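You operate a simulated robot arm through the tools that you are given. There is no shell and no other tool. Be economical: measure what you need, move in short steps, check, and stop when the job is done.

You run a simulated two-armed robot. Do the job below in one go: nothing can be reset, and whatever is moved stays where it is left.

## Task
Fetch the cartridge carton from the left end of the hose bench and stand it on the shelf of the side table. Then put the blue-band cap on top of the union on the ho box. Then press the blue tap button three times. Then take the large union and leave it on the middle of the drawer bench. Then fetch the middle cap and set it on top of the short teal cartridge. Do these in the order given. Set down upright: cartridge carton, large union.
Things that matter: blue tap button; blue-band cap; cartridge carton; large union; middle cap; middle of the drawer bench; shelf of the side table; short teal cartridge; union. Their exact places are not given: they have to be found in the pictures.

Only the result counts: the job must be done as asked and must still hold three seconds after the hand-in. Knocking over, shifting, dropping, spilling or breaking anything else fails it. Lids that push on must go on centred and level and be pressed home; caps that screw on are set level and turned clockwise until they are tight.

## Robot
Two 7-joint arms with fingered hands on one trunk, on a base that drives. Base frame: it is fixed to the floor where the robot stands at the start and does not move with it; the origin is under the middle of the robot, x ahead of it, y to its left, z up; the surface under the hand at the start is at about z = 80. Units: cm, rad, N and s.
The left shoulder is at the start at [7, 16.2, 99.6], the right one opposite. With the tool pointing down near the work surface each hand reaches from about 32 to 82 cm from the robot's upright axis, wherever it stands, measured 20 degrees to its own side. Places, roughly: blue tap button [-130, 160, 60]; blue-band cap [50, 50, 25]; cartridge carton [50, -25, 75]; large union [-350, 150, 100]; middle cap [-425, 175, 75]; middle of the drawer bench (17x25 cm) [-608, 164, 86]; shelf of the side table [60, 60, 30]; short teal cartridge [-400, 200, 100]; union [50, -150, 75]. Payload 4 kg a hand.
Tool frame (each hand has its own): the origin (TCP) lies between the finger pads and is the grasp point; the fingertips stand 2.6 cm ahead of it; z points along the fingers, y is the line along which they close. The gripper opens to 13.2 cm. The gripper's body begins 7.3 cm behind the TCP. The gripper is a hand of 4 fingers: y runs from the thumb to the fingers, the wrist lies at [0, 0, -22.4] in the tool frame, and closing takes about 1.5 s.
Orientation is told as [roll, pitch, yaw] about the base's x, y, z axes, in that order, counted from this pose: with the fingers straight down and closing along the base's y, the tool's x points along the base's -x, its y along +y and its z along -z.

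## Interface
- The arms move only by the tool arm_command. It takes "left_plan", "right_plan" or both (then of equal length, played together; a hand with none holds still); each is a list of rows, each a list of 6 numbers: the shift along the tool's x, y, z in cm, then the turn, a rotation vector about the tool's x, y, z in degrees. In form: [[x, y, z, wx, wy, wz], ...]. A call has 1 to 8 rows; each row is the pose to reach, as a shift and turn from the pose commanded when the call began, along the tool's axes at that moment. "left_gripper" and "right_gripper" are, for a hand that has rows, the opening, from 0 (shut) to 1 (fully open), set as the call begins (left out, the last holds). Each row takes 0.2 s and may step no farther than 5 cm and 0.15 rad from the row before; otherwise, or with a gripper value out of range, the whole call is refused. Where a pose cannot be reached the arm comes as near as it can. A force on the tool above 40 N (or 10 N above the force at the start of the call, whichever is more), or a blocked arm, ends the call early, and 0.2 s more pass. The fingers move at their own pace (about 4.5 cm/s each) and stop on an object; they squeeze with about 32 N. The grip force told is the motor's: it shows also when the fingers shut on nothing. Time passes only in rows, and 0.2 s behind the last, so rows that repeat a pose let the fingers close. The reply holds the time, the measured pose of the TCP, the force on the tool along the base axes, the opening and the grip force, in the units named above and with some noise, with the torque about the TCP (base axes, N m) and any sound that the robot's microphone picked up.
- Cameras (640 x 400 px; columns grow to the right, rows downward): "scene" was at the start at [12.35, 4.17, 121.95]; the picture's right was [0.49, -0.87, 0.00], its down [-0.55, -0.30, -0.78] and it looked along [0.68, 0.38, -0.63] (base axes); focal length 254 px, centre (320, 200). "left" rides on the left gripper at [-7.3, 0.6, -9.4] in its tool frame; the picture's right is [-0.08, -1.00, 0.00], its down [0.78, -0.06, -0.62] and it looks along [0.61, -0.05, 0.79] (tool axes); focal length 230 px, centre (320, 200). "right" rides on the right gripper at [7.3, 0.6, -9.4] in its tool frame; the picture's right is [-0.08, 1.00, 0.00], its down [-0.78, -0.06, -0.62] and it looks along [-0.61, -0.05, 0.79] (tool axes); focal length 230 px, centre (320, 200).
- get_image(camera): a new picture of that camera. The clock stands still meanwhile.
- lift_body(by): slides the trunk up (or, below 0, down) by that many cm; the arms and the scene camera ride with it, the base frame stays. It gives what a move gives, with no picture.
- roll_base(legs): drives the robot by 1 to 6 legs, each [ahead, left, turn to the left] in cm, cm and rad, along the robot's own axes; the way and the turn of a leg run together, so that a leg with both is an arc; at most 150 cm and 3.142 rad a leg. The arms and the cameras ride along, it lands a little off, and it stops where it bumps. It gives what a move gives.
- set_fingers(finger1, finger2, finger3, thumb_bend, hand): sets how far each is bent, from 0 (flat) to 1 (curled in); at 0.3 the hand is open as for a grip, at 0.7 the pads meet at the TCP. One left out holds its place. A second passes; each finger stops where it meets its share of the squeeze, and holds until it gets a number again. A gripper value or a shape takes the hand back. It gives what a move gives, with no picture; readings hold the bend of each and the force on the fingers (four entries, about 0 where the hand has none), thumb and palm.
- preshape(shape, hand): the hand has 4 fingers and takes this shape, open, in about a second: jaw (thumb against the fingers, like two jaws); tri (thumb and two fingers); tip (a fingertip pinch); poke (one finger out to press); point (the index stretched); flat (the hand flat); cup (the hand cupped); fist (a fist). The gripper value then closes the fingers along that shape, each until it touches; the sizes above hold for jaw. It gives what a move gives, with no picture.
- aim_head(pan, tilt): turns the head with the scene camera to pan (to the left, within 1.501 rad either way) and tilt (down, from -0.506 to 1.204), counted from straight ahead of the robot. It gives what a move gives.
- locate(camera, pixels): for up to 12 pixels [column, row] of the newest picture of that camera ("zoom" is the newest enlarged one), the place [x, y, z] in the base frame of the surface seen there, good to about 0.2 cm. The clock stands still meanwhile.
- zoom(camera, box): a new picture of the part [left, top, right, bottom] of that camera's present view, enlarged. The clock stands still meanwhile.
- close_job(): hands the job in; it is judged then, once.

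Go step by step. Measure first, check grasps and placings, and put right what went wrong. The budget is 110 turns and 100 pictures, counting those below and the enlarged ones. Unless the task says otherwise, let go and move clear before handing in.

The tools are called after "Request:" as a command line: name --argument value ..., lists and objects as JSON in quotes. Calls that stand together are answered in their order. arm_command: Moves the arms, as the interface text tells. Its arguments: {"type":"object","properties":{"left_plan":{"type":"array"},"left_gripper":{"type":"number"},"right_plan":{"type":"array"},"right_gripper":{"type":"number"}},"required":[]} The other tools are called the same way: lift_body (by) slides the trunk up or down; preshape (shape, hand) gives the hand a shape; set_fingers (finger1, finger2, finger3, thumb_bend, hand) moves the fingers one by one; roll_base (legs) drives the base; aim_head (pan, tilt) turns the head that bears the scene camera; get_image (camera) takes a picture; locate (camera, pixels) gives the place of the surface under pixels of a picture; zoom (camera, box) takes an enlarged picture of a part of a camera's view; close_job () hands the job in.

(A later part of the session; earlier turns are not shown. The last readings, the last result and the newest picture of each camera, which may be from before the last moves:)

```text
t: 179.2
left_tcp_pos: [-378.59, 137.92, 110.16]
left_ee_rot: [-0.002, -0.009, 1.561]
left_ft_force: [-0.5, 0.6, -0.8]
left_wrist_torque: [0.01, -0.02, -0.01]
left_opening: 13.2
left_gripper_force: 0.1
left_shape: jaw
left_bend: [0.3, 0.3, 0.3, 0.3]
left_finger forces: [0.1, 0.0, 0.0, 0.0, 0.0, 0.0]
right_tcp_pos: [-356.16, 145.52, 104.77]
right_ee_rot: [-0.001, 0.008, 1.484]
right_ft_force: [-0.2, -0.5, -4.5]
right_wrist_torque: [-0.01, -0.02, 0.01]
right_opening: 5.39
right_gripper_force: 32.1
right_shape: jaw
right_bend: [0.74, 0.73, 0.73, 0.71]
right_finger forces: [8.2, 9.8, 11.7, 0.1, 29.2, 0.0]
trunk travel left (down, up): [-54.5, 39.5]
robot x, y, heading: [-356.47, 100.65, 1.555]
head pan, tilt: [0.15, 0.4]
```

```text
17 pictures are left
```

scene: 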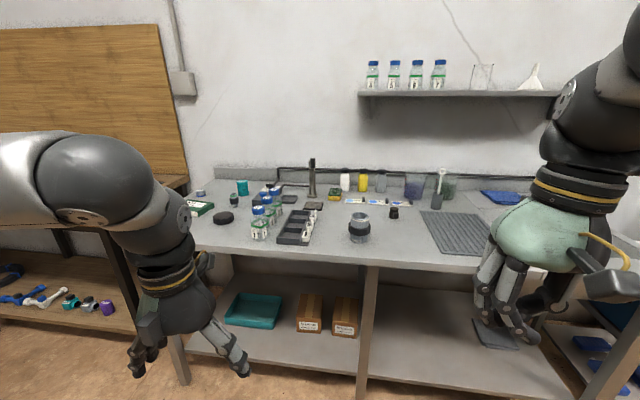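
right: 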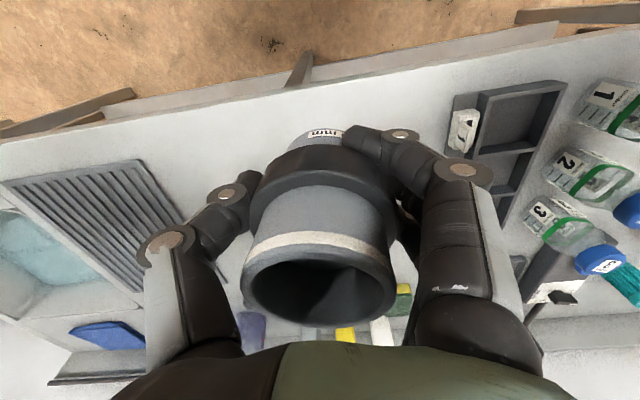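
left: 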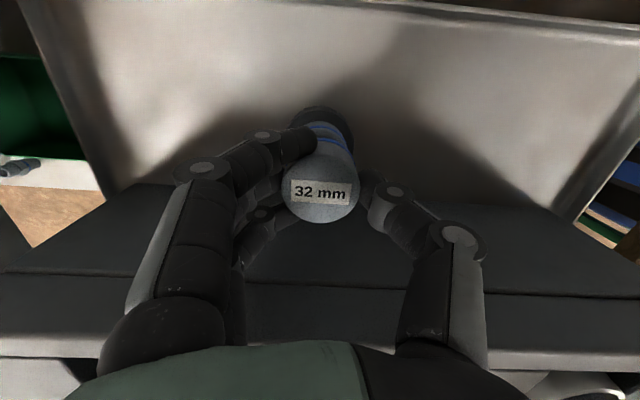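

The union is held (-4.5 N). I'll check that it's still level.

Request:
locate --camera "right" --pixels '[[246, 288], [392, 285], [318, 252], [318, 323]]'

Request:
roll_base --legs '[[-38, 0, 0], [0, 130, 0], [0, 120, 0]]'

Request:
aim_head --pan 0 --tilt 0.5

Request:
get_image --camera "scene"

```text
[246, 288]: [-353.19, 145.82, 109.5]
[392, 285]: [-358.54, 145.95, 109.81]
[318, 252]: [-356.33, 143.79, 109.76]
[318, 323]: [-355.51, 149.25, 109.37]
```

```text
t: 193.5
left_tcp_pos: [-629.85, 103.86, 110.11]
left_ee_rot: [-0.003, -0.01, 1.557]
left_ft_force: [0.7, 0.9, -0.3]
left_wrist_torque: [-0.01, -0.02, 0.02]
left_opening: 13.19
left_gripper_force: 0.1
left_shape: jaw
left_bend: [0.3, 0.3, 0.3, 0.3]
left_finger forces: [0.0, 0.0, 0.0, 0.0, 0.0, 0.1]
right_tcp_pos: [-607.42, 111.13, 104.8]
right_ee_rot: [0.001, 0.007, 1.481]
right_ft_force: [1.1, -0.5, -3.3]
right_wrist_torque: [-0.05, 0.02, 0.01]
right_opening: 5.36
right_gripper_force: 31.9
right_shape: jaw
right_bend: [0.74, 0.73, 0.73, 0.71]
right_finger forces: [8.3, 9.9, 12.0, 0.0, 29.2, 0.0]
trunk travel left (down, up): [-54.5, 39.5]
robot x, y, heading: [-608.08, 66.54, 1.551]
head pan, tilt: [0.15, 0.4]
```

```text
t: 194.2
left_tcp_pos: [-629.82, 103.9, 110.07]
left_ee_rot: [-0.004, -0.01, 1.559]
left_ft_force: [0.6, 0.6, 0.1]
left_wrist_torque: [0.03, -0.02, 0.03]
left_opening: 13.19
left_gripper_force: 0.0
left_shape: jaw
left_bend: [0.3, 0.3, 0.3, 0.3]
left_finger forces: [0.1, 0.1, 0.0, 0.0, 0.0, 0.0]
right_tcp_pos: [-607.35, 111.23, 104.82]
right_ee_rot: [0.0, 0.006, 1.481]
right_ft_force: [-0.4, 0.1, -3.4]
right_wrist_torque: [0.01, -0.01, -0.03]
right_opening: 5.38
right_gripper_force: 32.2
right_shape: jaw
right_bend: [0.74, 0.73, 0.73, 0.71]
right_finger forces: [8.3, 9.8, 11.8, 0.0, 29.2, 0.0]
trunk travel left (down, up): [-54.5, 39.5]
robot x, y, heading: [-608.06, 66.55, 1.548]
head pan, tilt: [0.0, 0.499]
```

```text
16 pictures are left
```

scene: 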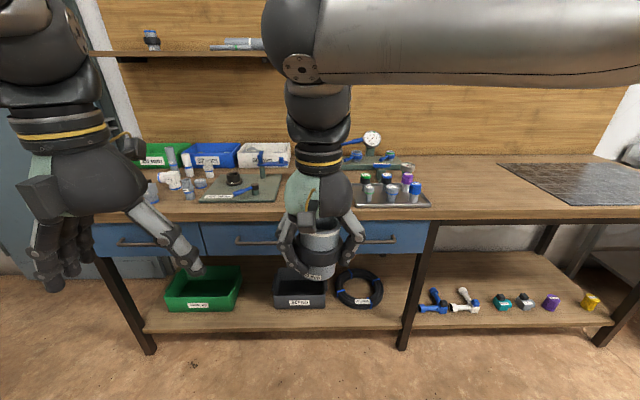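

The drawer bench is right ahead, its free middle between the mat (282,190) and the tray (355,195). I'll locate the edges.

Request:
locate --camera "scene" --pixels '[[280, 178], [276, 200], [353, 205], [368, 175], [270, 215], [385, 214], [285, 155], [350, 155], [240, 192], [262, 160], [340, 240], [375, 138]]'

```text
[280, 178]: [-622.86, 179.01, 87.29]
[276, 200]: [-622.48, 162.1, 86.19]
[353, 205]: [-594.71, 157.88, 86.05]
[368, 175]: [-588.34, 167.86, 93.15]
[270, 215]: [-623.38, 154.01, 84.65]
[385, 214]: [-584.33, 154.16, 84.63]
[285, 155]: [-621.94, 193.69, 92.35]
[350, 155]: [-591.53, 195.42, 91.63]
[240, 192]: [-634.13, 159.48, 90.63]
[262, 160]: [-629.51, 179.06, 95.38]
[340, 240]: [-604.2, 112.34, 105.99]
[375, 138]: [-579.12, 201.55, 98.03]
```

The free middle spans x -622 to -595, and the goal is (-608,164). I'll drive 38 cm forward and reach over it.

Request:
roll_base --legs '[[38, 0, 0.02]]'

Request:
arm_command --right_plan '[[-4.5, 0, 0, 0, 0, 0], [-9, 0, 0, 0, 0, 0], [-13.5, 0, 0, 0, 0, 0], [-15, 0, 0, 0, 0, 0]]'

Request:
zoom --camera "scene" --box '[180, 100, 460, 300]'

```text
t: 196.6
left_tcp_pos: [-630.32, 141.6, 110.03]
left_ee_rot: [-0.002, -0.011, 1.578]
left_ft_force: [0.4, 0.2, 0.6]
left_wrist_torque: [-0.01, 0.02, 0.01]
left_opening: 13.2
left_gripper_force: 0.0
left_shape: jaw
left_bend: [0.3, 0.3, 0.3, 0.3]
left_finger forces: [0.1, 0.1, 0.0, 0.0, 0.0, 0.0]
right_tcp_pos: [-608.06, 149.33, 104.74]
right_ee_rot: [0.0, 0.007, 1.504]
right_ft_force: [0.3, -0.4, -3.2]
right_wrist_torque: [-0.04, 0.03, -0.03]
right_opening: 5.39
right_gripper_force: 31.9
right_shape: jaw
right_bend: [0.74, 0.73, 0.73, 0.71]
right_finger forces: [8.3, 10.0, 12.0, 0.0, 29.3, 0.0]
trunk travel left (down, up): [-54.5, 39.5]
robot x, y, heading: [-607.75, 104.6, 1.575]
head pan, tilt: [0.0, 0.499]
```

```text
t: 197.6
left_tcp_pos: [-630.27, 141.47, 110.01]
left_ee_rot: [-0.003, -0.01, 1.578]
left_ft_force: [0.6, 0.0, 0.2]
left_wrist_torque: [-0.03, 0.01, 0.0]
left_opening: 13.17
left_gripper_force: 0.1
left_shape: jaw
left_bend: [0.3, 0.3, 0.3, 0.3]
left_finger forces: [0.0, 0.0, 0.1, 0.0, 0.0, 0.0]
right_tcp_pos: [-607.15, 164.51, 104.65]
right_ee_rot: [0.0, 0.008, 1.504]
right_ft_force: [-0.8, -0.2, -3.7]
right_wrist_torque: [-0.05, -0.01, -0.01]
right_opening: 5.39
right_gripper_force: 31.8
right_shape: jaw
right_bend: [0.74, 0.74, 0.73, 0.71]
right_finger forces: [8.7, 9.9, 12.0, 0.0, 29.2, 0.0]
trunk travel left (down, up): [-54.5, 39.5]
robot x, y, heading: [-607.44, 104.69, 1.573]
head pan, tilt: [0.0, 0.499]
```

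```text
2.00 times, centred on (320, 200) of scene
```

zoom: 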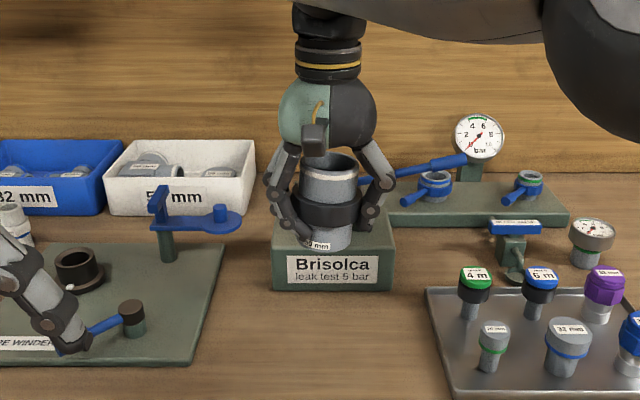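

A green block "leak test 5 bar" appears in line behind the union. I'll locate it and the free bench in front.

Request:
locate --camera "zoom" --pixels '[[285, 288], [385, 288], [333, 250], [385, 235], [333, 340], [215, 340], [430, 300], [440, 385], [320, 160], [320, 195], [240, 225], [525, 275]]'

```text
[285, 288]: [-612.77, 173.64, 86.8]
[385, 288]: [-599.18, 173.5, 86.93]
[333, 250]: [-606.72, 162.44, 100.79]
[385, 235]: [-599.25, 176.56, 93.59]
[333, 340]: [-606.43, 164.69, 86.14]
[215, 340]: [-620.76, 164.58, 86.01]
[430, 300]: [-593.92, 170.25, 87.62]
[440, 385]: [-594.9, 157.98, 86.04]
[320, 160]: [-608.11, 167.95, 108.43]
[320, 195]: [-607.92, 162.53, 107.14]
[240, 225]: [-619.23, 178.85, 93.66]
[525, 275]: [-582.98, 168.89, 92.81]
```

The block's front is at y 173.5 and the bench top at z 86.1, so (-608,164) is free. I'll centre and lower until contact.

Request:
arm_command --right_plan '[[0.77, 0.95, 4, 0, 0, 0], [0.77, 0.95, 8, 0, 0, 0], [0.77, 0.95, 11.5, 0, 0, 0], [0.77, 0.95, 13.2, 0, 0, 0], [0.77, 0.95, 13.7, 0, 0, 0]]'

Request:
arm_command --right_plan '[[0, 0, 0.15, 0, 0, 0], [0, 0, 0.3, 0, 0, 0], [0, 0, 0.3, 0, 0, 0]]'

```text
t: 198.8
left_tcp_pos: [-630.23, 141.51, 110.18]
left_ee_rot: [-0.004, -0.012, 1.577]
left_ft_force: [0.5, 0.0, 0.5]
left_wrist_torque: [0.05, -0.01, -0.01]
left_opening: 13.19
left_gripper_force: 0.1
left_shape: jaw
left_bend: [0.3, 0.3, 0.3, 0.3]
left_finger forces: [0.0, 0.1, 0.1, 0.0, 0.0, 0.0]
right_tcp_pos: [-608.14, 163.6, 90.95]
right_ee_rot: [0.001, 0.005, 1.502]
right_ft_force: [0.7, -0.7, -3.6]
right_wrist_torque: [0.02, -0.02, -0.01]
right_opening: 5.36
right_gripper_force: 31.7
right_shape: jaw
right_bend: [0.74, 0.74, 0.73, 0.71]
right_finger forces: [8.6, 9.8, 12.2, 0.0, 29.2, 0.0]
trunk travel left (down, up): [-54.5, 39.5]
robot x, y, heading: [-607.6, 104.64, 1.573]
head pan, tilt: [0.0, 0.499]
```

```text
t: 199.6
left_tcp_pos: [-630.36, 141.56, 110.04]
left_ee_rot: [-0.004, -0.01, 1.578]
left_ft_force: [0.1, -0.5, -1.2]
left_wrist_torque: [-0.02, 0.03, 0.01]
left_opening: 13.17
left_gripper_force: 0.1
left_shape: jaw
left_bend: [0.3, 0.3, 0.3, 0.3]
left_finger forces: [0.0, 0.1, 0.0, 0.0, 0.0, 0.0]
right_tcp_pos: [-608.23, 163.69, 90.65]
right_ee_rot: [0.001, 0.009, 1.504]
right_ft_force: [-0.5, -1.0, -2.8]
right_wrist_torque: [-0.04, -0.01, -0.01]
right_opening: 5.38
right_gripper_force: 32.1
right_shape: jaw
right_bend: [0.74, 0.74, 0.73, 0.71]
right_finger forces: [8.6, 9.9, 12.1, 0.1, 29.0, 0.0]
trunk travel left (down, up): [-54.5, 39.5]
robot x, y, heading: [-607.95, 104.65, 1.572]
head pan, tilt: [0.0, 0.499]
```

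Request:
arm_command --right_plan '[[0, 0, 0.12, 0, 0, 0], [0, 0, 0.24, 0, 0, 0], [0, 0, 0.36, 0, 0, 0], [0, 0, 0.36, 0, 0, 0]]'

```text
t: 200.6
left_tcp_pos: [-630.17, 141.48, 110.1]
left_ee_rot: [-0.005, -0.012, 1.579]
left_ft_force: [-0.3, 0.2, 0.1]
left_wrist_torque: [-0.02, 0.0, 0.03]
left_opening: 13.2
left_gripper_force: 0.1
left_shape: jaw
left_bend: [0.3, 0.3, 0.3, 0.3]
left_finger forces: [0.0, 0.0, 0.1, 0.0, 0.0, 0.0]
right_tcp_pos: [-608.14, 163.69, 90.39]
right_ee_rot: [-0.001, 0.008, 1.502]
right_ft_force: [0.1, -0.8, 4.1]
right_wrist_torque: [0.05, -0.2, -0.01]
right_opening: 5.35
right_gripper_force: 32.0
right_shape: jaw
right_bend: [0.74, 0.74, 0.73, 0.72]
right_finger forces: [10.0, 10.9, 12.2, 0.0, 29.5, 0.1]
trunk travel left (down, up): [-54.5, 39.5]
robot x, y, heading: [-607.83, 104.58, 1.572]
head pan, tilt: [0.0, 0.499]
```

There is contact (+4.1 N). I'll open, rise and check.

Request:
arm_command --right_plan '[[0, 0, 0, 0, 0, 0], [0, 0, 0, 0, 0, 0], [0, 0, 0, 0, 0, 0], [0, 0, 0, 0, 0, 0], [0, 0, 0, 0, 0, 0], [0, 0, 0, 0, 0, 0], [0, 0, 0, 0, 0, 0]]' --right_gripper 0.9

Request:
arm_command --right_plan '[[0, 0, -4, 0, 0, 0], [0, 0, -8, 0, 0, 0], [0, 0, -13, 0, 0, 0], [0, 0, -17, 0, 0, 0], [5, 0, -17, 0, 0, 0], [10, 0, -17, 0, 0, 0]]'

Request:
zoom --camera "scene" --box '[220, 120, 420, 300]'

```text
t: 202.2
left_tcp_pos: [-630.32, 141.52, 110.19]
left_ee_rot: [-0.003, -0.011, 1.578]
left_ft_force: [-0.4, 0.0, -0.5]
left_wrist_torque: [-0.01, 0.0, 0.03]
left_opening: 13.22
left_gripper_force: 0.1
left_shape: jaw
left_bend: [0.3, 0.3, 0.3, 0.3]
left_finger forces: [0.0, 0.0, 0.1, 0.0, 0.0, 0.1]
right_tcp_pos: [-608.04, 163.6, 90.36]
right_ee_rot: [0.0, 0.008, 1.503]
right_ft_force: [0.1, -0.1, 0.3]
right_wrist_torque: [0.01, -0.01, -0.04]
right_opening: 11.87
right_gripper_force: 0.1
right_shape: jaw
right_bend: [0.48, 0.48, 0.48, 0.44]
right_finger forces: [0.1, 0.1, 0.0, 0.0, 0.0, 0.1]
trunk travel left (down, up): [-54.5, 39.5]
robot x, y, heading: [-607.58, 104.86, 1.573]
head pan, tilt: [0.0, 0.499]
```

```text
t: 203.6
left_tcp_pos: [-630.27, 141.3, 110.14]
left_ee_rot: [-0.004, -0.013, 1.578]
left_ft_force: [0.9, -0.5, -0.2]
left_wrist_torque: [0.0, 0.03, 0.02]
left_opening: 13.18
left_gripper_force: 0.0
left_shape: jaw
left_bend: [0.3, 0.3, 0.3, 0.3]
left_finger forces: [0.0, 0.1, 0.1, 0.1, 0.0, 0.0]
right_tcp_pos: [-608.83, 153.47, 107.37]
right_ee_rot: [0.0, 0.002, 1.503]
right_ft_force: [-0.6, 0.0, -0.5]
right_wrist_torque: [0.03, -0.02, -0.01]
right_opening: 11.87
right_gripper_force: 0.1
right_shape: jaw
right_bend: [0.48, 0.48, 0.48, 0.44]
right_finger forces: [0.1, 0.1, 0.1, 0.0, 0.0, 0.0]
trunk travel left (down, up): [-54.5, 39.5]
robot x, y, heading: [-607.84, 104.65, 1.574]
head pan, tilt: [0.0, 0.499]
```

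```text
2.22 times, centred on (320, 210) of scene
```

zoom: 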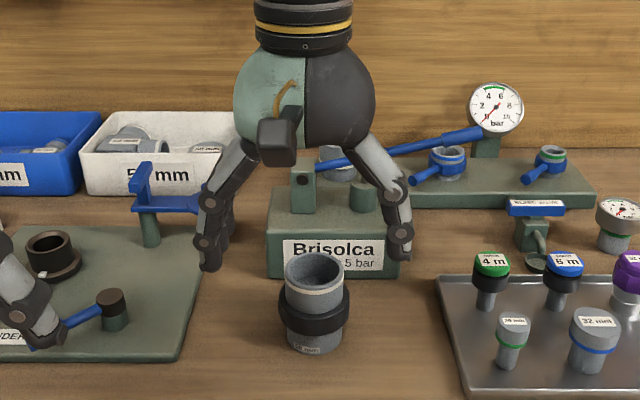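

The union stands upright in the middle of the drawer bench. Next I'll go back toward x≈-440 to look at the middle cap and the teal cartridge.

Request:
roll_base --legs '[[-38, 0, 0], [0, -85, 0], [0, -85, 0]]'

Request:
aim_head --pan 0 --tilt 0.5

Request:
get_image --camera "scene"

```text
t: 214.2
left_tcp_pos: [-459.27, 101.91, 110.18]
left_ee_rot: [-0.002, -0.01, 1.559]
left_ft_force: [0.3, 0.0, -0.4]
left_wrist_torque: [0.0, -0.01, 0.0]
left_opening: 13.17
left_gripper_force: 0.1
left_shape: jaw
left_bend: [0.3, 0.3, 0.3, 0.3]
left_finger forces: [0.0, 0.0, 0.0, 0.0, 0.1, 0.1]
right_tcp_pos: [-437.81, 113.55, 107.34]
right_ee_rot: [0.0, 0.007, 1.484]
right_ft_force: [-0.6, -0.1, -0.1]
right_wrist_torque: [0.03, 0.0, -0.03]
right_opening: 11.84
right_gripper_force: 0.0
right_shape: jaw
right_bend: [0.48, 0.48, 0.48, 0.44]
right_finger forces: [0.1, 0.0, 0.1, 0.0, 0.0, 0.1]
trunk travel left (down, up): [-54.5, 39.5]
robot x, y, heading: [-437.4, 64.44, 1.555]
head pan, tilt: [0.0, 0.499]
```

```text
t: 214.8
left_tcp_pos: [-459.34, 101.85, 110.08]
left_ee_rot: [-0.003, -0.01, 1.56]
left_ft_force: [-0.6, -0.3, 0.5]
left_wrist_torque: [-0.02, -0.01, 0.02]
left_opening: 13.19
left_gripper_force: 0.0
left_shape: jaw
left_bend: [0.3, 0.3, 0.3, 0.3]
left_finger forces: [0.1, 0.1, 0.0, 0.0, 0.1, 0.0]
right_tcp_pos: [-437.8, 113.59, 107.28]
right_ee_rot: [0.0, 0.006, 1.483]
right_ft_force: [1.0, 0.2, 0.3]
right_wrist_torque: [0.03, 0.01, -0.03]
right_opening: 11.84
right_gripper_force: 0.1
right_shape: jaw
right_bend: [0.48, 0.48, 0.48, 0.44]
right_finger forces: [0.0, 0.0, 0.1, 0.1, 0.1, 0.0]
trunk travel left (down, up): [-54.5, 39.5]
robot x, y, heading: [-437.74, 64.71, 1.56]
head pan, tilt: [0.0, 0.499]
```

```text
13 pictures are left
```

scene: 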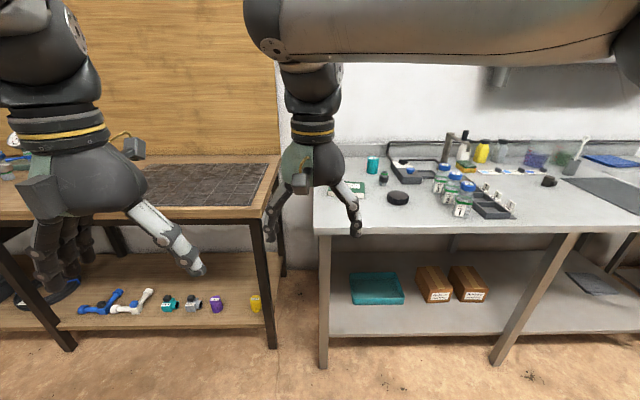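

The right hand hides the left end of the bench. I'll move it aside and zoom in.

Request:
arm_command --right_plan '[[2, -4, 0, 0, 0, 0], [4, -8, 0, 0, 0, 0], [6, -12, 0, 0, 0, 0], [8, -16, 0, 0, 0, 0], [8, -20, 0, 0, 0, 0], [8, -24, 0, 0, 0, 0]]'

Request:
zoom --camera "scene" --box '[300, 135, 440, 220]'

```text
t: 216.2
left_tcp_pos: [-459.31, 101.83, 110.33]
left_ee_rot: [-0.002, -0.009, 1.56]
left_ft_force: [0.2, 0.3, -0.1]
left_wrist_torque: [0.01, 0.01, -0.01]
left_opening: 13.2
left_gripper_force: 0.0
left_shape: jaw
left_bend: [0.3, 0.3, 0.3, 0.3]
left_finger forces: [0.1, 0.1, 0.0, 0.1, 0.1, 0.0]
right_tcp_pos: [-414.21, 103.5, 107.48]
right_ee_rot: [0.002, 0.007, 1.488]
right_ft_force: [-0.2, 0.4, -0.9]
right_wrist_torque: [0.01, -0.02, -0.02]
right_opening: 11.87
right_gripper_force: 0.0
right_shape: jaw
right_bend: [0.48, 0.48, 0.48, 0.44]
right_finger forces: [0.0, 0.1, 0.0, 0.0, 0.0, 0.0]
trunk travel left (down, up): [-54.5, 39.5]
robot x, y, heading: [-437.43, 64.73, 1.558]
head pan, tilt: [0.0, 0.499]
```

```text
4.57 times, centred on (370, 178) of scene
```

zoom: 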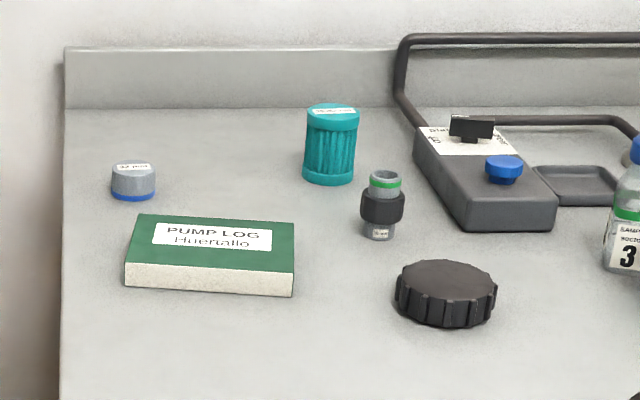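

The "32 mm" cap at (134,180) matches the given place, and the teal cartridge stands at (332,145). I'll measure both.

Request:
locate --camera "zoom" --pixels '[[134, 162], [134, 172], [114, 172], [154, 172], [134, 188], [332, 105], [332, 114], [310, 112], [355, 112], [332, 150], [332, 182], [240, 285]]'

```text
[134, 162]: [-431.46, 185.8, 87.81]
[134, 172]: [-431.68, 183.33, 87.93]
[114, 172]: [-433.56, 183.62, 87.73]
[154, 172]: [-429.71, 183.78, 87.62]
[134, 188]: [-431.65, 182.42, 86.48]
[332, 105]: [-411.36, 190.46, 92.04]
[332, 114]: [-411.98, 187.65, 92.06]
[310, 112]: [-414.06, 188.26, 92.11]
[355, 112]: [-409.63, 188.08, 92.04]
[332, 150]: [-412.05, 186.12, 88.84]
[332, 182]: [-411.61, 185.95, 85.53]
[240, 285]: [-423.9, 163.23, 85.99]
```

The cap is centred at about (-431.65,184.4), top z 87.8; the cartridge at about (-411.85,188.5), top z 92.05. I'll drive 48 cm closer.

Request:
roll_base --legs '[[48, 0, 0.012]]'

```text
t: 219.0
left_tcp_pos: [-459.78, 148.32, 110.16]
left_ee_rot: [-0.003, -0.011, 1.578]
left_ft_force: [-1.0, -0.3, 0.3]
left_wrist_torque: [0.03, -0.03, 0.03]
left_opening: 13.16
left_gripper_force: 0.1
left_shape: jaw
left_bend: [0.3, 0.3, 0.3, 0.3]
left_finger forces: [0.2, 0.1, 0.0, 0.0, 0.0, 0.1]
right_tcp_pos: [-415.03, 150.91, 107.41]
right_ee_rot: [-0.001, 0.007, 1.503]
right_ft_force: [0.4, 0.1, -0.4]
right_wrist_torque: [0.01, -0.02, 0.02]
right_opening: 11.86
right_gripper_force: 0.0
right_shape: jaw
right_bend: [0.48, 0.48, 0.48, 0.44]
right_finger forces: [0.0, 0.0, 0.1, 0.1, 0.0, 0.0]
trunk travel left (down, up): [-54.5, 39.5]
robot x, y, heading: [-437.59, 111.71, 1.572]
head pan, tilt: [0.0, 0.499]
```

Now I'll move the right hand above the cap.

Request:
arm_command --right_plan '[[-4, 2.35, 0.6, 0, 0, 0], [-8, 4.7, 1.3, 0, 0, 0], [-12, 7, 2, 0, 0, 0], [-16, 9.4, 2.7, 0, 0, 0], [-20, 11.7, 3.4, 0, 0, 0], [-24, 14.1, 4, 0, 0, 0], [-28, 16.4, 4.7, 0, 0, 0], [-32.1, 18.8, 5.4, 0, 0, 0]]' --right_gripper 0.6

Request:
get_image --camera "right"

```text
t: 220.8
left_tcp_pos: [-459.83, 148.3, 110.09]
left_ee_rot: [-0.004, -0.01, 1.578]
left_ft_force: [-0.2, -0.3, 0.2]
left_wrist_torque: [0.04, 0.0, 0.01]
left_opening: 13.23
left_gripper_force: 0.1
left_shape: jaw
left_bend: [0.3, 0.3, 0.3, 0.3]
left_finger forces: [0.0, 0.0, 0.0, 0.0, 0.0, 0.0]
right_tcp_pos: [-428.61, 175.61, 102.89]
right_ee_rot: [0.0, 0.007, 1.506]
right_ft_force: [0.2, 0.0, -0.5]
right_wrist_torque: [-0.04, -0.02, 0.02]
right_opening: 7.97
right_gripper_force: 0.0
right_shape: jaw
right_bend: [0.71, 0.71, 0.71, 0.7]
right_finger forces: [0.1, 0.0, 0.0, 0.0, 0.0, 0.0]
right hand out of reach, approached as far as the arm can: row 7, 8
trunk travel left (down, up): [-54.5, 39.5]
robot x, y, heading: [-437.49, 111.45, 1.574]
head pan, tilt: [0.0, 0.499]
```

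```text
11 pictures are left
```

right: 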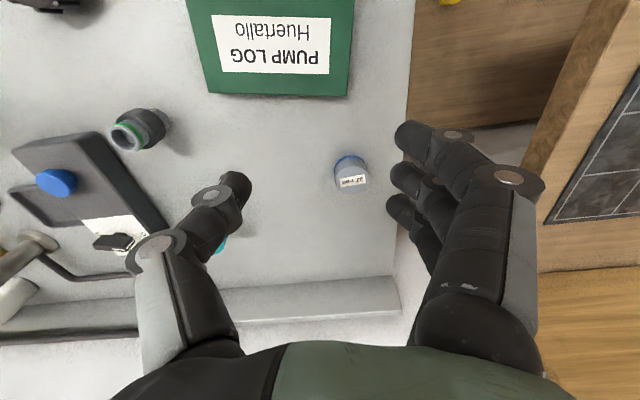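

The arm reached only (-428.6,175.6). I'll check the cap in this view at (351,172), drive 5 cm nearer, and then finish by arm at lower height.

Request:
locate --camera "right" --pixels '[[352, 165], [352, 188], [337, 176], [366, 178], [352, 178], [232, 245], [222, 240], [300, 210]]'

Request:
roll_base --legs '[[5, 3, 0]]'

Request:
arm_command --right_plan '[[0, 0, 2.5, 0, 0, 0], [0, 0, 5, 0, 0, 0], [0, 0, 7, 0, 0, 0]]'

```text
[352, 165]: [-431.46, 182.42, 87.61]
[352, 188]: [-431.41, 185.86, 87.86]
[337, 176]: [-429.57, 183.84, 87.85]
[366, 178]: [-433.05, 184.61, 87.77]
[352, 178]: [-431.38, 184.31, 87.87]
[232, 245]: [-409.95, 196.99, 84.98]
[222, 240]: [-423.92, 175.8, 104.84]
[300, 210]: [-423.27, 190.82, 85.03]
```

```text
t: 221.8
left_tcp_pos: [-462.69, 153.28, 110.2]
left_ee_rot: [-0.004, -0.012, 1.578]
left_ft_force: [0.2, -0.4, -0.5]
left_wrist_torque: [0.0, -0.02, 0.04]
left_opening: 13.19
left_gripper_force: 0.1
left_shape: jaw
left_bend: [0.3, 0.3, 0.3, 0.3]
left_finger forces: [0.0, 0.0, 0.1, 0.0, 0.0, 0.0]
right_tcp_pos: [-431.5, 180.38, 102.93]
right_ee_rot: [0.0, 0.008, 1.501]
right_ft_force: [0.0, 0.3, 0.4]
right_wrist_torque: [-0.02, 0.02, -0.02]
right_opening: 7.97
right_gripper_force: 0.1
right_shape: jaw
right_bend: [0.71, 0.71, 0.71, 0.7]
right_finger forces: [0.0, 0.0, 0.0, 0.0, 0.1, 0.0]
trunk travel left (down, up): [-54.5, 39.5]
robot x, y, heading: [-440.11, 116.05, 1.574]
head pan, tilt: [0.0, 0.499]
```

```text
t: 222.6
left_tcp_pos: [-462.7, 153.31, 110.16]
left_ee_rot: [-0.002, -0.011, 1.578]
left_ft_force: [0.0, -0.2, -0.6]
left_wrist_torque: [0.0, -0.03, 0.0]
left_opening: 13.19
left_gripper_force: 0.1
left_shape: jaw
left_bend: [0.3, 0.3, 0.3, 0.3]
left_finger forces: [0.0, 0.1, 0.0, 0.0, 0.0, 0.0]
right_tcp_pos: [-431.39, 180.44, 95.8]
right_ee_rot: [0.0, 0.006, 1.503]
right_ft_force: [0.6, -0.5, 0.2]
right_wrist_torque: [0.03, 0.03, 0.03]
right_opening: 7.98
right_gripper_force: 0.0
right_shape: jaw
right_bend: [0.71, 0.71, 0.71, 0.7]
right_finger forces: [0.0, 0.0, 0.0, 0.1, 0.0, 0.0]
trunk travel left (down, up): [-54.5, 39.5]
robot x, y, heading: [-440.34, 116.43, 1.571]
head pan, tilt: [0.0, 0.499]
```

The cap is centred at (-431.4,184.15). I'll shift 3.75 cm forward, then descend to z≈88.1 and close.

Request:
arm_command --right_plan '[[-3.74, 0.25, 0, 0, 0, 0], [-3.74, 0.25, 3, 0, 0, 0]]'

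Request:
zoom --camera "right" --box '[200, 60, 460, 240]'

```text
t: 223.2
left_tcp_pos: [-462.56, 153.25, 110.24]
left_ee_rot: [-0.002, -0.011, 1.575]
left_ft_force: [0.4, -0.2, 1.1]
left_wrist_torque: [0.01, 0.01, 0.0]
left_opening: 13.2
left_gripper_force: 0.0
left_shape: jaw
left_bend: [0.3, 0.3, 0.3, 0.3]
left_finger forces: [0.0, 0.0, 0.0, 0.0, 0.0, 0.1]
right_tcp_pos: [-431.41, 184.33, 92.89]
right_ee_rot: [0.003, 0.007, 1.501]
right_ft_force: [-0.2, -0.6, -0.3]
right_wrist_torque: [0.01, 0.02, 0.01]
right_opening: 7.95
right_gripper_force: 0.0
right_shape: jaw
right_bend: [0.71, 0.71, 0.71, 0.7]
right_finger forces: [0.0, 0.0, 0.1, 0.0, 0.0, 0.0]
right hand out of reach, approached as far as the arm can: row 1
trunk travel left (down, up): [-54.5, 39.5]
robot x, y, heading: [-440.02, 116.49, 1.574]
head pan, tilt: [0.0, 0.499]
```

```text
2.22 times, centred on (330, 150) of right
```

zoom: 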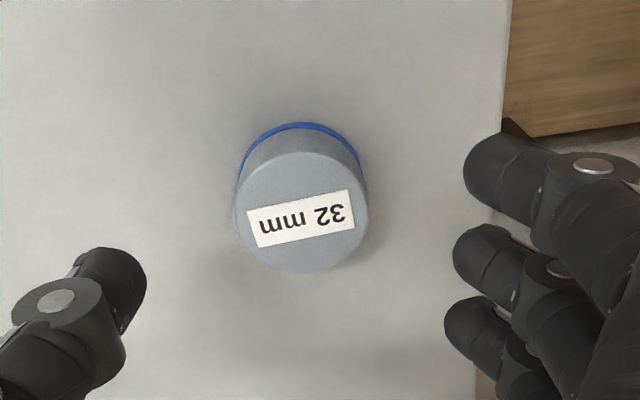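

The cap is centred between the fingers. I'll descend, close and lift.

Request:
arm_command --right_plan '[[0, 0, 2.5, 0, 0, 0], [0, 0, 4, 0, 0, 0], [0, 0, 4.7, 0, 0, 0]]'

Request:
arm_command --right_plan '[[0, 0, 0, 0, 0, 0], [0, 0, 0, 0, 0, 0], [0, 0, 0, 0, 0, 0], [0, 0, 0, 0, 0, 0], [0, 0, 0, 0, 0, 0], [0, 0, 0, 0, 0, 0], [0, 0, 0, 0, 0, 0]]' --right_gripper 0.1

Request:
arm_command --right_plan '[[0, 0, -3, 0, 0, 0], [0, 0, -6, 0, 0, 0], [0, 0, -9, 0, 0, 0], [0, 0, -11, 0, 0, 0]]'

Request:
get_image --camera "right"

```text
t: 224.0
left_tcp_pos: [-462.7, 153.3, 110.11]
left_ee_rot: [-0.003, -0.01, 1.577]
left_ft_force: [0.4, 0.1, -0.4]
left_wrist_torque: [0.02, 0.02, 0.0]
left_opening: 13.18
left_gripper_force: 0.2
left_shape: jaw
left_bend: [0.3, 0.3, 0.3, 0.3]
left_finger forces: [0.0, 0.0, 0.1, 0.0, 0.1, 0.0]
right_tcp_pos: [-431.66, 184.17, 88.14]
right_ee_rot: [0.0, 0.008, 1.502]
right_ft_force: [-0.5, 0.7, 0.4]
right_wrist_torque: [0.0, 0.0, 0.0]
right_opening: 7.93
right_gripper_force: 0.0
right_shape: jaw
right_bend: [0.71, 0.71, 0.71, 0.7]
right_finger forces: [0.1, 0.0, 0.0, 0.0, 0.0, 0.0]
trunk travel left (down, up): [-54.5, 39.5]
robot x, y, heading: [-440.32, 116.72, 1.575]
head pan, tilt: [0.0, 0.499]
```

```text
t: 225.6
left_tcp_pos: [-462.72, 153.4, 110.2]
left_ee_rot: [-0.003, -0.01, 1.578]
left_ft_force: [0.6, -0.3, -0.4]
left_wrist_torque: [0.0, 0.0, 0.0]
left_opening: 13.2
left_gripper_force: 0.1
left_shape: jaw
left_bend: [0.3, 0.3, 0.3, 0.3]
left_finger forces: [0.0, 0.1, 0.0, 0.0, 0.0, 0.0]
right_tcp_pos: [-431.53, 184.12, 88.19]
right_ee_rot: [0.0, 0.008, 1.502]
right_ft_force: [-0.3, -0.5, 0.5]
right_wrist_torque: [0.05, 0.02, 0.01]
right_opening: 2.49
right_gripper_force: 32.4
right_shape: jaw
right_bend: [0.7, 0.73, 0.73, 0.7]
right_finger forces: [1.9, 13.4, 12.6, 0.1, 27.0, 0.1]
trunk travel left (down, up): [-54.5, 39.5]
robot x, y, heading: [-440.49, 116.46, 1.572]
head pan, tilt: [0.0, 0.499]
```

```text
t: 226.6
left_tcp_pos: [-462.91, 153.39, 110.19]
left_ee_rot: [-0.003, -0.01, 1.578]
left_ft_force: [-0.3, 0.4, 0.2]
left_wrist_torque: [-0.01, -0.02, 0.01]
left_opening: 13.21
left_gripper_force: 0.2
left_shape: jaw
left_bend: [0.3, 0.3, 0.3, 0.3]
left_finger forces: [0.0, 0.0, 0.0, 0.0, 0.1, 0.0]
right_tcp_pos: [-431.67, 183.51, 96.91]
right_ee_rot: [0.004, 0.006, 1.503]
right_ft_force: [0.4, -1.1, -0.3]
right_wrist_torque: [0.02, -0.01, -0.01]
right_opening: 2.47
right_gripper_force: 31.8
right_shape: jaw
right_bend: [0.7, 0.73, 0.73, 0.7]
right_finger forces: [1.8, 13.7, 12.7, 0.0, 26.6, 0.1]
right hand out of reach, approached as far as the arm can: row 3, 4
trunk travel left (down, up): [-54.5, 39.5]
robot x, y, heading: [-440.06, 116.23, 1.58]
head pan, tilt: [0.0, 0.499]
```

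```text
9 pictures are left
```

right: 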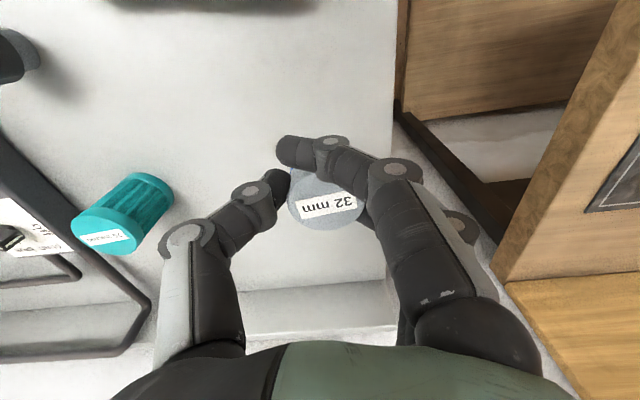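

The cap is held. Moving right brings the cartridge into a better reach direction. I'll measure the cartridge top and the dark rail beside it first.

Request:
locate --camera "right" --pixels '[[103, 230], [74, 228], [128, 250], [105, 207], [96, 250], [130, 290], [60, 340], [30, 175], [110, 255], [120, 177], [325, 200], [290, 200]]'

Request:
lift_body --by 3

```text
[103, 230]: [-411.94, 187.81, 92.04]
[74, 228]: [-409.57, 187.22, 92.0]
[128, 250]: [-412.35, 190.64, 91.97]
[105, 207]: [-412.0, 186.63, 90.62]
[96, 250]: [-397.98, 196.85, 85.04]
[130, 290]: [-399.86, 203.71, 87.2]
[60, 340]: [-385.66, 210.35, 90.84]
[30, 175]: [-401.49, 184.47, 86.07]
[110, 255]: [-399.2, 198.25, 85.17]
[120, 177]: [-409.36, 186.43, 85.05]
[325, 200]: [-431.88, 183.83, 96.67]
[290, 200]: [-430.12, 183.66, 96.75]
```

```text
t: 227.3
left_tcp_pos: [-462.79, 153.49, 113.16]
left_ee_rot: [-0.003, -0.011, 1.577]
left_ft_force: [-0.8, -0.2, 0.4]
left_wrist_torque: [-0.03, -0.01, -0.03]
left_opening: 13.2
left_gripper_force: 0.1
left_shape: jaw
left_bend: [0.3, 0.3, 0.3, 0.3]
left_finger forces: [0.0, 0.0, 0.0, 0.1, 0.0, 0.0]
right_tcp_pos: [-431.7, 183.56, 99.95]
right_ee_rot: [0.003, 0.006, 1.505]
right_ft_force: [-0.4, 0.3, -0.2]
right_wrist_torque: [-0.02, 0.04, 0.02]
right_opening: 2.5
right_gripper_force: 32.0
right_shape: jaw
right_bend: [0.7, 0.73, 0.73, 0.7]
right_finger forces: [1.7, 13.7, 12.8, 0.0, 26.7, 0.1]
trunk travel left (down, up): [-57.5, 36.5]
robot x, y, heading: [-439.98, 116.81, 1.576]
head pan, tilt: [0.0, 0.499]
```

The rail is low and out of the way. I'll carry the cap over the cartridge at (-411.9,188.4).

Request:
arm_command --right_plan '[[-1.2, -3.9, 0, 0, 0, 0], [-2.4, -7.8, 0, 0, 0, 0], [-3.7, -11.7, 0, 0, 0, 0], [-4.9, -15.6, 0, 0, 0, 0], [-6.14, -19.44, 0, 0, 0, 0]]'

Request:
get_image --camera "right"

```text
t: 228.5
left_tcp_pos: [-462.51, 153.63, 113.17]
left_ee_rot: [0.0, -0.007, 1.578]
left_ft_force: [0.8, 1.2, 0.2]
left_wrist_torque: [-0.06, 0.05, 0.0]
left_opening: 13.18
left_gripper_force: 0.1
left_shape: jaw
left_bend: [0.3, 0.3, 0.3, 0.3]
left_finger forces: [0.0, 0.0, 0.0, 0.0, 0.1, 0.1]
right_tcp_pos: [-420.06, 186.31, 93.84]
right_ee_rot: [0.008, 0.009, 1.503]
right_ft_force: [0.6, 1.0, 0.1]
right_wrist_torque: [-0.04, 0.04, -0.01]
right_opening: 2.43
right_gripper_force: 32.4
right_shape: jaw
right_bend: [0.7, 0.73, 0.72, 0.7]
right_finger forces: [1.8, 13.6, 13.1, 0.0, 26.6, 0.1]
right hand out of reach, approached as far as the arm can: row 2, 3, 4, 5
trunk travel left (down, up): [-57.5, 36.5]
robot x, y, heading: [-440.18, 116.46, 1.574]
head pan, tilt: [0.0, 0.499]
```

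```text
8 pictures are left
```

right: 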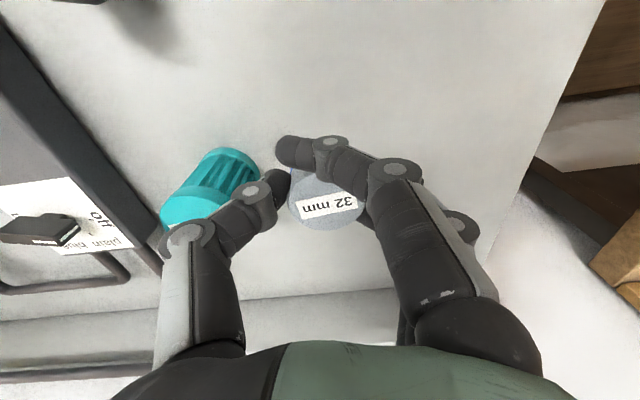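

The hand sagged at its reach limit to z 93.8, close to the cartridge, without contact forces. I'll back away from it carefully and measure how much room the base has before the bench.

Request:
arm_command --right_plan '[[2, 2, 0, 0, 0, 0], [5, 4, -1, 0, 0, 0], [8, 6, -4, 0, 0, 0], [11, 6, -7, 0, 0, 0]]'

Request:
locate --camera "scene" --pixels '[[350, 226], [350, 232], [322, 300], [324, 360], [420, 325], [540, 225]]'

Request:
locate --camera "right" --pixels '[[185, 205], [165, 210], [215, 150], [252, 175], [230, 155], [190, 190]]'

```text
t: 229.5
left_tcp_pos: [-462.72, 153.21, 113.18]
left_ee_rot: [-0.003, -0.011, 1.577]
left_ft_force: [0.1, 0.1, -0.1]
left_wrist_torque: [-0.01, -0.01, 0.03]
left_opening: 13.17
left_gripper_force: 0.1
left_shape: jaw
left_bend: [0.3, 0.3, 0.3, 0.3]
left_finger forces: [0.0, 0.0, 0.0, 0.0, 0.0, 0.1]
right_tcp_pos: [-426.65, 175.57, 101.11]
right_ee_rot: [0.003, 0.006, 1.503]
right_ft_force: [0.9, 0.0, 1.1]
right_wrist_torque: [0.0, -0.01, -0.02]
right_opening: 2.46
right_gripper_force: 31.7
right_shape: jaw
right_bend: [0.7, 0.73, 0.72, 0.7]
right_finger forces: [1.6, 13.7, 13.2, 0.0, 26.5, 0.1]
trunk travel left (down, up): [-57.5, 36.5]
robot x, y, heading: [-440.02, 116.43, 1.579]
head pan, tilt: [0.0, 0.499]
```

```text
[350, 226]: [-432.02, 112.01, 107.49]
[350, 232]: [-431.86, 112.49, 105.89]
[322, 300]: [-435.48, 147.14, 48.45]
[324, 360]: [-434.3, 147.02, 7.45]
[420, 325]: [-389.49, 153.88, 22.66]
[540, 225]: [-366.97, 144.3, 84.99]
```

```text
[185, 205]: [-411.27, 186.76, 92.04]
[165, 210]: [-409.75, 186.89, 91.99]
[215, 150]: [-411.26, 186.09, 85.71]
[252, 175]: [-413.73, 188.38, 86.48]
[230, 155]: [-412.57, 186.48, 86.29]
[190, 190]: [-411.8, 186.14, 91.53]
```

The cartridge is unmoved, and the bench edge is at y 144, so I won't drive closer. A higher shoulder gives more reach with the hand down, so I'll raise the trunk 15 cm and approach from above.

Request:
lift_body --by 15

Request:
arm_command --right_plan '[[-2.3, -2.3, 2.8, 0, 0, 0], [-4.6, -4.6, 5.6, 0, 0, 0], [-6.9, -6.9, 8.5, 0, 0, 0], [-9.2, -9.2, 11.3, 0, 0, 0], [-11.5, -11.5, 14.2, 0, 0, 0], [-13.77, -13.85, 16.5, 0, 0, 0]]'

```text
t: 231.3
left_tcp_pos: [-462.78, 153.33, 128.11]
left_ee_rot: [-0.004, -0.011, 1.578]
left_ft_force: [-0.1, -0.2, -0.2]
left_wrist_torque: [0.02, -0.02, -0.01]
left_opening: 13.19
left_gripper_force: 0.1
left_shape: jaw
left_bend: [0.3, 0.3, 0.3, 0.3]
left_finger forces: [0.0, 0.0, 0.1, 0.0, 0.0, 0.1]
right_tcp_pos: [-426.74, 175.68, 116.01]
right_ee_rot: [0.003, 0.005, 1.502]
right_ft_force: [0.0, -0.2, -0.2]
right_wrist_torque: [-0.01, 0.01, 0.03]
right_opening: 2.45
right_gripper_force: 32.2
right_shape: jaw
right_bend: [0.7, 0.73, 0.72, 0.7]
right_finger forces: [1.6, 13.7, 13.3, 0.0, 26.5, 0.0]
trunk travel left (down, up): [-72.5, 21.5]
robot x, y, heading: [-440.18, 116.42, 1.576]
head pan, tilt: [0.0, 0.499]
```

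```text
t: 232.7
left_tcp_pos: [-462.74, 153.4, 128.1]
left_ee_rot: [-0.004, -0.01, 1.577]
left_ft_force: [0.8, 1.1, -0.5]
left_wrist_torque: [-0.01, -0.01, 0.02]
left_opening: 13.2
left_gripper_force: 0.2
left_shape: jaw
left_bend: [0.3, 0.3, 0.3, 0.3]
left_finger forces: [0.0, 0.0, 0.1, 0.0, 0.0, 0.0]
right_tcp_pos: [-412.18, 188.76, 99.26]
right_ee_rot: [0.004, 0.008, 1.505]
right_ft_force: [0.0, -0.1, -1.0]
right_wrist_torque: [0.0, -0.01, 0.01]
right_opening: 2.47
right_gripper_force: 32.1
right_shape: jaw
right_bend: [0.7, 0.73, 0.72, 0.7]
right_finger forces: [1.3, 13.9, 13.8, 0.0, 26.5, 0.1]
trunk travel left (down, up): [-72.5, 21.5]
robot x, y, heading: [-440.46, 116.21, 1.572]
head pan, tilt: [0.0, 0.499]
```

It worked: the hand is over the cartridge at (-412.2,188.8,99.3). I'll look at the alignment.

Request:
zoom --camera "right" --box '[230, 70, 430, 240]'

```text
2.35 times, centred on (330, 155) of right
```

zoom: 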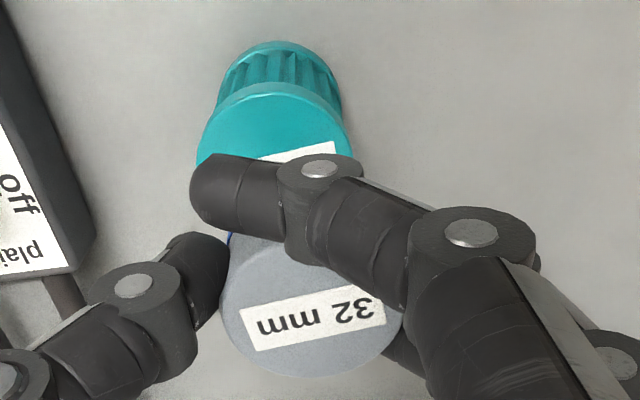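

I'll locate the cap's and the cartridge's edges for precise offsets.

Request:
locate --camera "zoom" --pixels '[[312, 374], [312, 300], [227, 310], [398, 310], [360, 365], [262, 365], [275, 90], [202, 145], [347, 135], [270, 140], [230, 100], [315, 95]]'

```text
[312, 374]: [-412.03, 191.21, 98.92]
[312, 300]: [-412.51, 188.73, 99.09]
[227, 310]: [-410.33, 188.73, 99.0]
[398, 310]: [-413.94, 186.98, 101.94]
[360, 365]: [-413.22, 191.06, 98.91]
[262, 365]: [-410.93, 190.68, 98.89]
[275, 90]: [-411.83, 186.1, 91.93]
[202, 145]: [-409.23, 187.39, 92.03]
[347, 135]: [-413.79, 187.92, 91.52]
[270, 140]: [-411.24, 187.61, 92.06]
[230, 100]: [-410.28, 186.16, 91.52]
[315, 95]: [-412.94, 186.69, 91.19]
```

Cap centre about (-412.2,189.25), cartridge centre about (-411.75,188.6). I'll correct by (+0.45,-0.65), lower 3.2 cm and check again.

Request:
arm_command --right_plan '[[0.62, -0.49, 0, 0, 0, 0], [0.62, -0.49, 2, 0, 0, 0], [0.62, -0.49, 3.2, 0, 0, 0], [0.62, -0.49, 3.2, 0, 0, 0]]'

Request:
zoom --camera "right" --box '[230, 90, 430, 250]'

```text
t: 233.7
left_tcp_pos: [-462.81, 153.14, 128.24]
left_ee_rot: [-0.003, -0.01, 1.577]
left_ft_force: [0.2, -0.7, -1.1]
left_wrist_torque: [0.01, 0.0, -0.02]
left_opening: 13.2
left_gripper_force: 0.0
left_shape: jaw
left_bend: [0.3, 0.3, 0.3, 0.3]
left_finger forces: [0.0, 0.0, 0.1, 0.0, 0.0, 0.0]
right_tcp_pos: [-411.74, 187.73, 96.12]
right_ee_rot: [0.003, 0.008, 1.504]
right_ft_force: [-0.4, -0.4, -0.7]
right_wrist_torque: [0.04, -0.02, -0.03]
right_opening: 2.45
right_gripper_force: 31.9
right_shape: jaw
right_bend: [0.7, 0.73, 0.72, 0.7]
right_finger forces: [1.2, 13.9, 14.0, 0.1, 26.6, 0.1]
trunk travel left (down, up): [-72.5, 21.5]
robot x, y, heading: [-440.1, 116.61, 1.573]
head pan, tilt: [0.0, 0.499]
```

```text
2.50 times, centred on (330, 170) of right
```

zoom: 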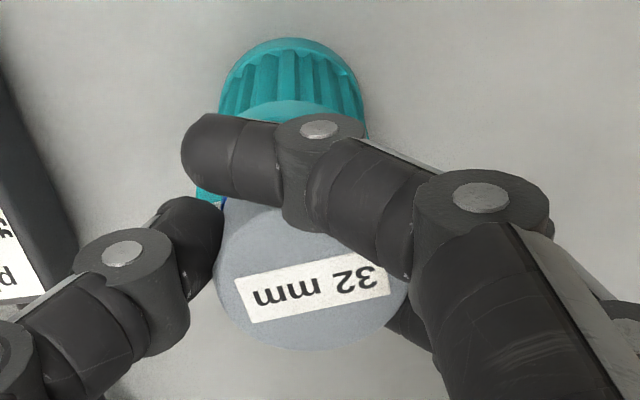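

I'll locate edges again in this closer view.

Request:
locate --camera "zoom" --pixels '[[218, 260], [404, 300], [312, 347], [262, 335], [360, 335], [240, 220], [205, 195], [220, 95], [366, 110], [290, 42], [290, 108], [362, 95]]'

```text
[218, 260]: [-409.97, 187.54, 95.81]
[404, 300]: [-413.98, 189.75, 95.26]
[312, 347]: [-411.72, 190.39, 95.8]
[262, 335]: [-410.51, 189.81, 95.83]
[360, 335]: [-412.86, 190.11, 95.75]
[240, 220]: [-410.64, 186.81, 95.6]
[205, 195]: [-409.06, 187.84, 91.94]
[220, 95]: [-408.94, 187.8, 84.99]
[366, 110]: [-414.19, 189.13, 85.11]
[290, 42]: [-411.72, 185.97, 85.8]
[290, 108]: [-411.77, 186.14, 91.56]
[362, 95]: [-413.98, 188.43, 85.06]
```

The cap is at about (-411.85,188.4) and the cartridge at (-411.6,188.6). I'll make the small correction and lower to contact.

Request:
arm_command --right_plan '[[-0.2, -0.24, 0, 0, 0, 0], [-0.2, -0.24, 0.5, 0, 0, 0], [-0.2, -0.24, 0.8, 0, 0, 0], [-0.2, -0.24, 1.0, 0, 0, 0], [-0.2, -0.24, 1.15, 0, 0, 0]]'

```text
t: 234.9
left_tcp_pos: [-462.85, 153.21, 128.12]
left_ee_rot: [-0.003, -0.012, 1.579]
left_ft_force: [-0.6, -1.0, -0.9]
left_wrist_torque: [0.01, 0.0, -0.01]
left_opening: 13.2
left_gripper_force: 0.1
left_shape: jaw
left_bend: [0.3, 0.3, 0.3, 0.3]
left_finger forces: [0.0, 0.0, 0.0, 0.0, 0.0, 0.1]
right_tcp_pos: [-411.48, 187.88, 95.11]
right_ee_rot: [0.002, 0.003, 1.502]
right_ft_force: [0.8, 0.5, 5.5]
right_wrist_torque: [0.11, 0.11, -0.01]
right_opening: 2.47
right_gripper_force: 31.4
right_shape: jaw
right_bend: [0.7, 0.73, 0.73, 0.71]
right_finger forces: [1.6, 13.8, 14.5, 0.1, 27.2, 0.0]
trunk travel left (down, up): [-72.5, 21.5]
robot x, y, heading: [-440.23, 116.09, 1.571]
head pan, tilt: [0.0, 0.499]
5 turns are left
```

There is contact at 5.5 N with the cap centred. I'll release, rise and check.

Request:
arm_command --right_plan '[[0, 0, -0.1, 0, 0, 0], [0, 0, -0.1, 0, 0, 0], [0, 0, -0.1, 0, 0, 0], [0, 0, -0.1, 0, 0, 0], [0, 0, -0.1, 0, 0, 0], [0, 0, -0.1, 0, 0, 0], [0, 0, -0.1, 0, 0, 0]]' --right_gripper 0.5

Request:
lift_body --by 8

Request:
zoom --camera "right" --box '[200, 40, 420, 200]'

```text
t: 236.5
left_tcp_pos: [-462.76, 153.44, 128.12]
left_ee_rot: [-0.003, -0.011, 1.578]
left_ft_force: [0.5, 0.3, 0.7]
left_wrist_torque: [0.0, -0.04, -0.04]
left_opening: 13.2
left_gripper_force: 0.0
left_shape: jaw
left_bend: [0.3, 0.3, 0.3, 0.3]
left_finger forces: [0.0, 0.0, 0.0, 0.0, 0.0, 0.0]
right_tcp_pos: [-411.48, 187.79, 95.11]
right_ee_rot: [0.003, 0.008, 1.502]
right_ft_force: [0.1, -0.4, 0.0]
right_wrist_torque: [0.02, 0.01, -0.03]
right_opening: 6.52
right_gripper_force: 0.0
right_shape: jaw
right_bend: [0.73, 0.73, 0.73, 0.7]
right_finger forces: [0.0, 0.0, 0.0, 0.0, 0.0, 0.1]
trunk travel left (down, up): [-72.5, 21.5]
robot x, y, heading: [-440.41, 116.35, 1.574]
head pan, tilt: [0.0, 0.499]
```

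```text
t: 237.7
left_tcp_pos: [-462.73, 153.46, 136.08]
left_ee_rot: [-0.004, -0.011, 1.577]
left_ft_force: [0.4, -0.2, -0.1]
left_wrist_torque: [-0.04, -0.01, 0.02]
left_opening: 13.19
left_gripper_force: 0.1
left_shape: jaw
left_bend: [0.3, 0.3, 0.3, 0.3]
left_finger forces: [0.1, 0.0, 0.0, 0.1, 0.0, 0.0]
right_tcp_pos: [-411.46, 187.87, 103.04]
right_ee_rot: [0.001, 0.007, 1.503]
right_ft_force: [-0.2, -0.2, -0.2]
right_wrist_torque: [0.0, 0.02, 0.01]
right_opening: 6.51
right_gripper_force: 0.1
right_shape: jaw
right_bend: [0.73, 0.73, 0.73, 0.7]
right_finger forces: [0.0, 0.0, 0.0, 0.0, 0.0, 0.0]
trunk travel left (down, up): [-80.5, 13.5]
robot x, y, heading: [-439.68, 116.64, 1.574]
head pan, tilt: [0.0, 0.499]
```

```text
2.50 times, centred on (310, 120) of right
4 turns are left
```

zoom: 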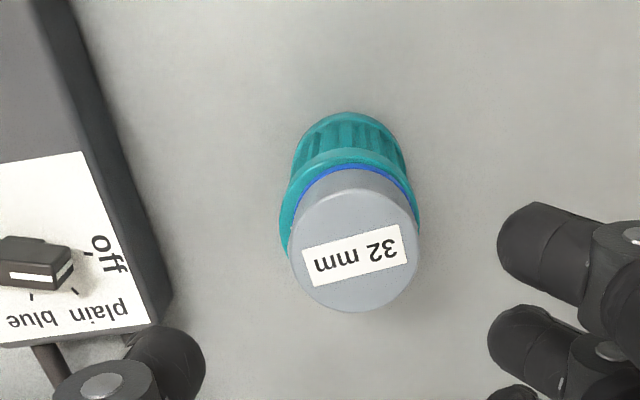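

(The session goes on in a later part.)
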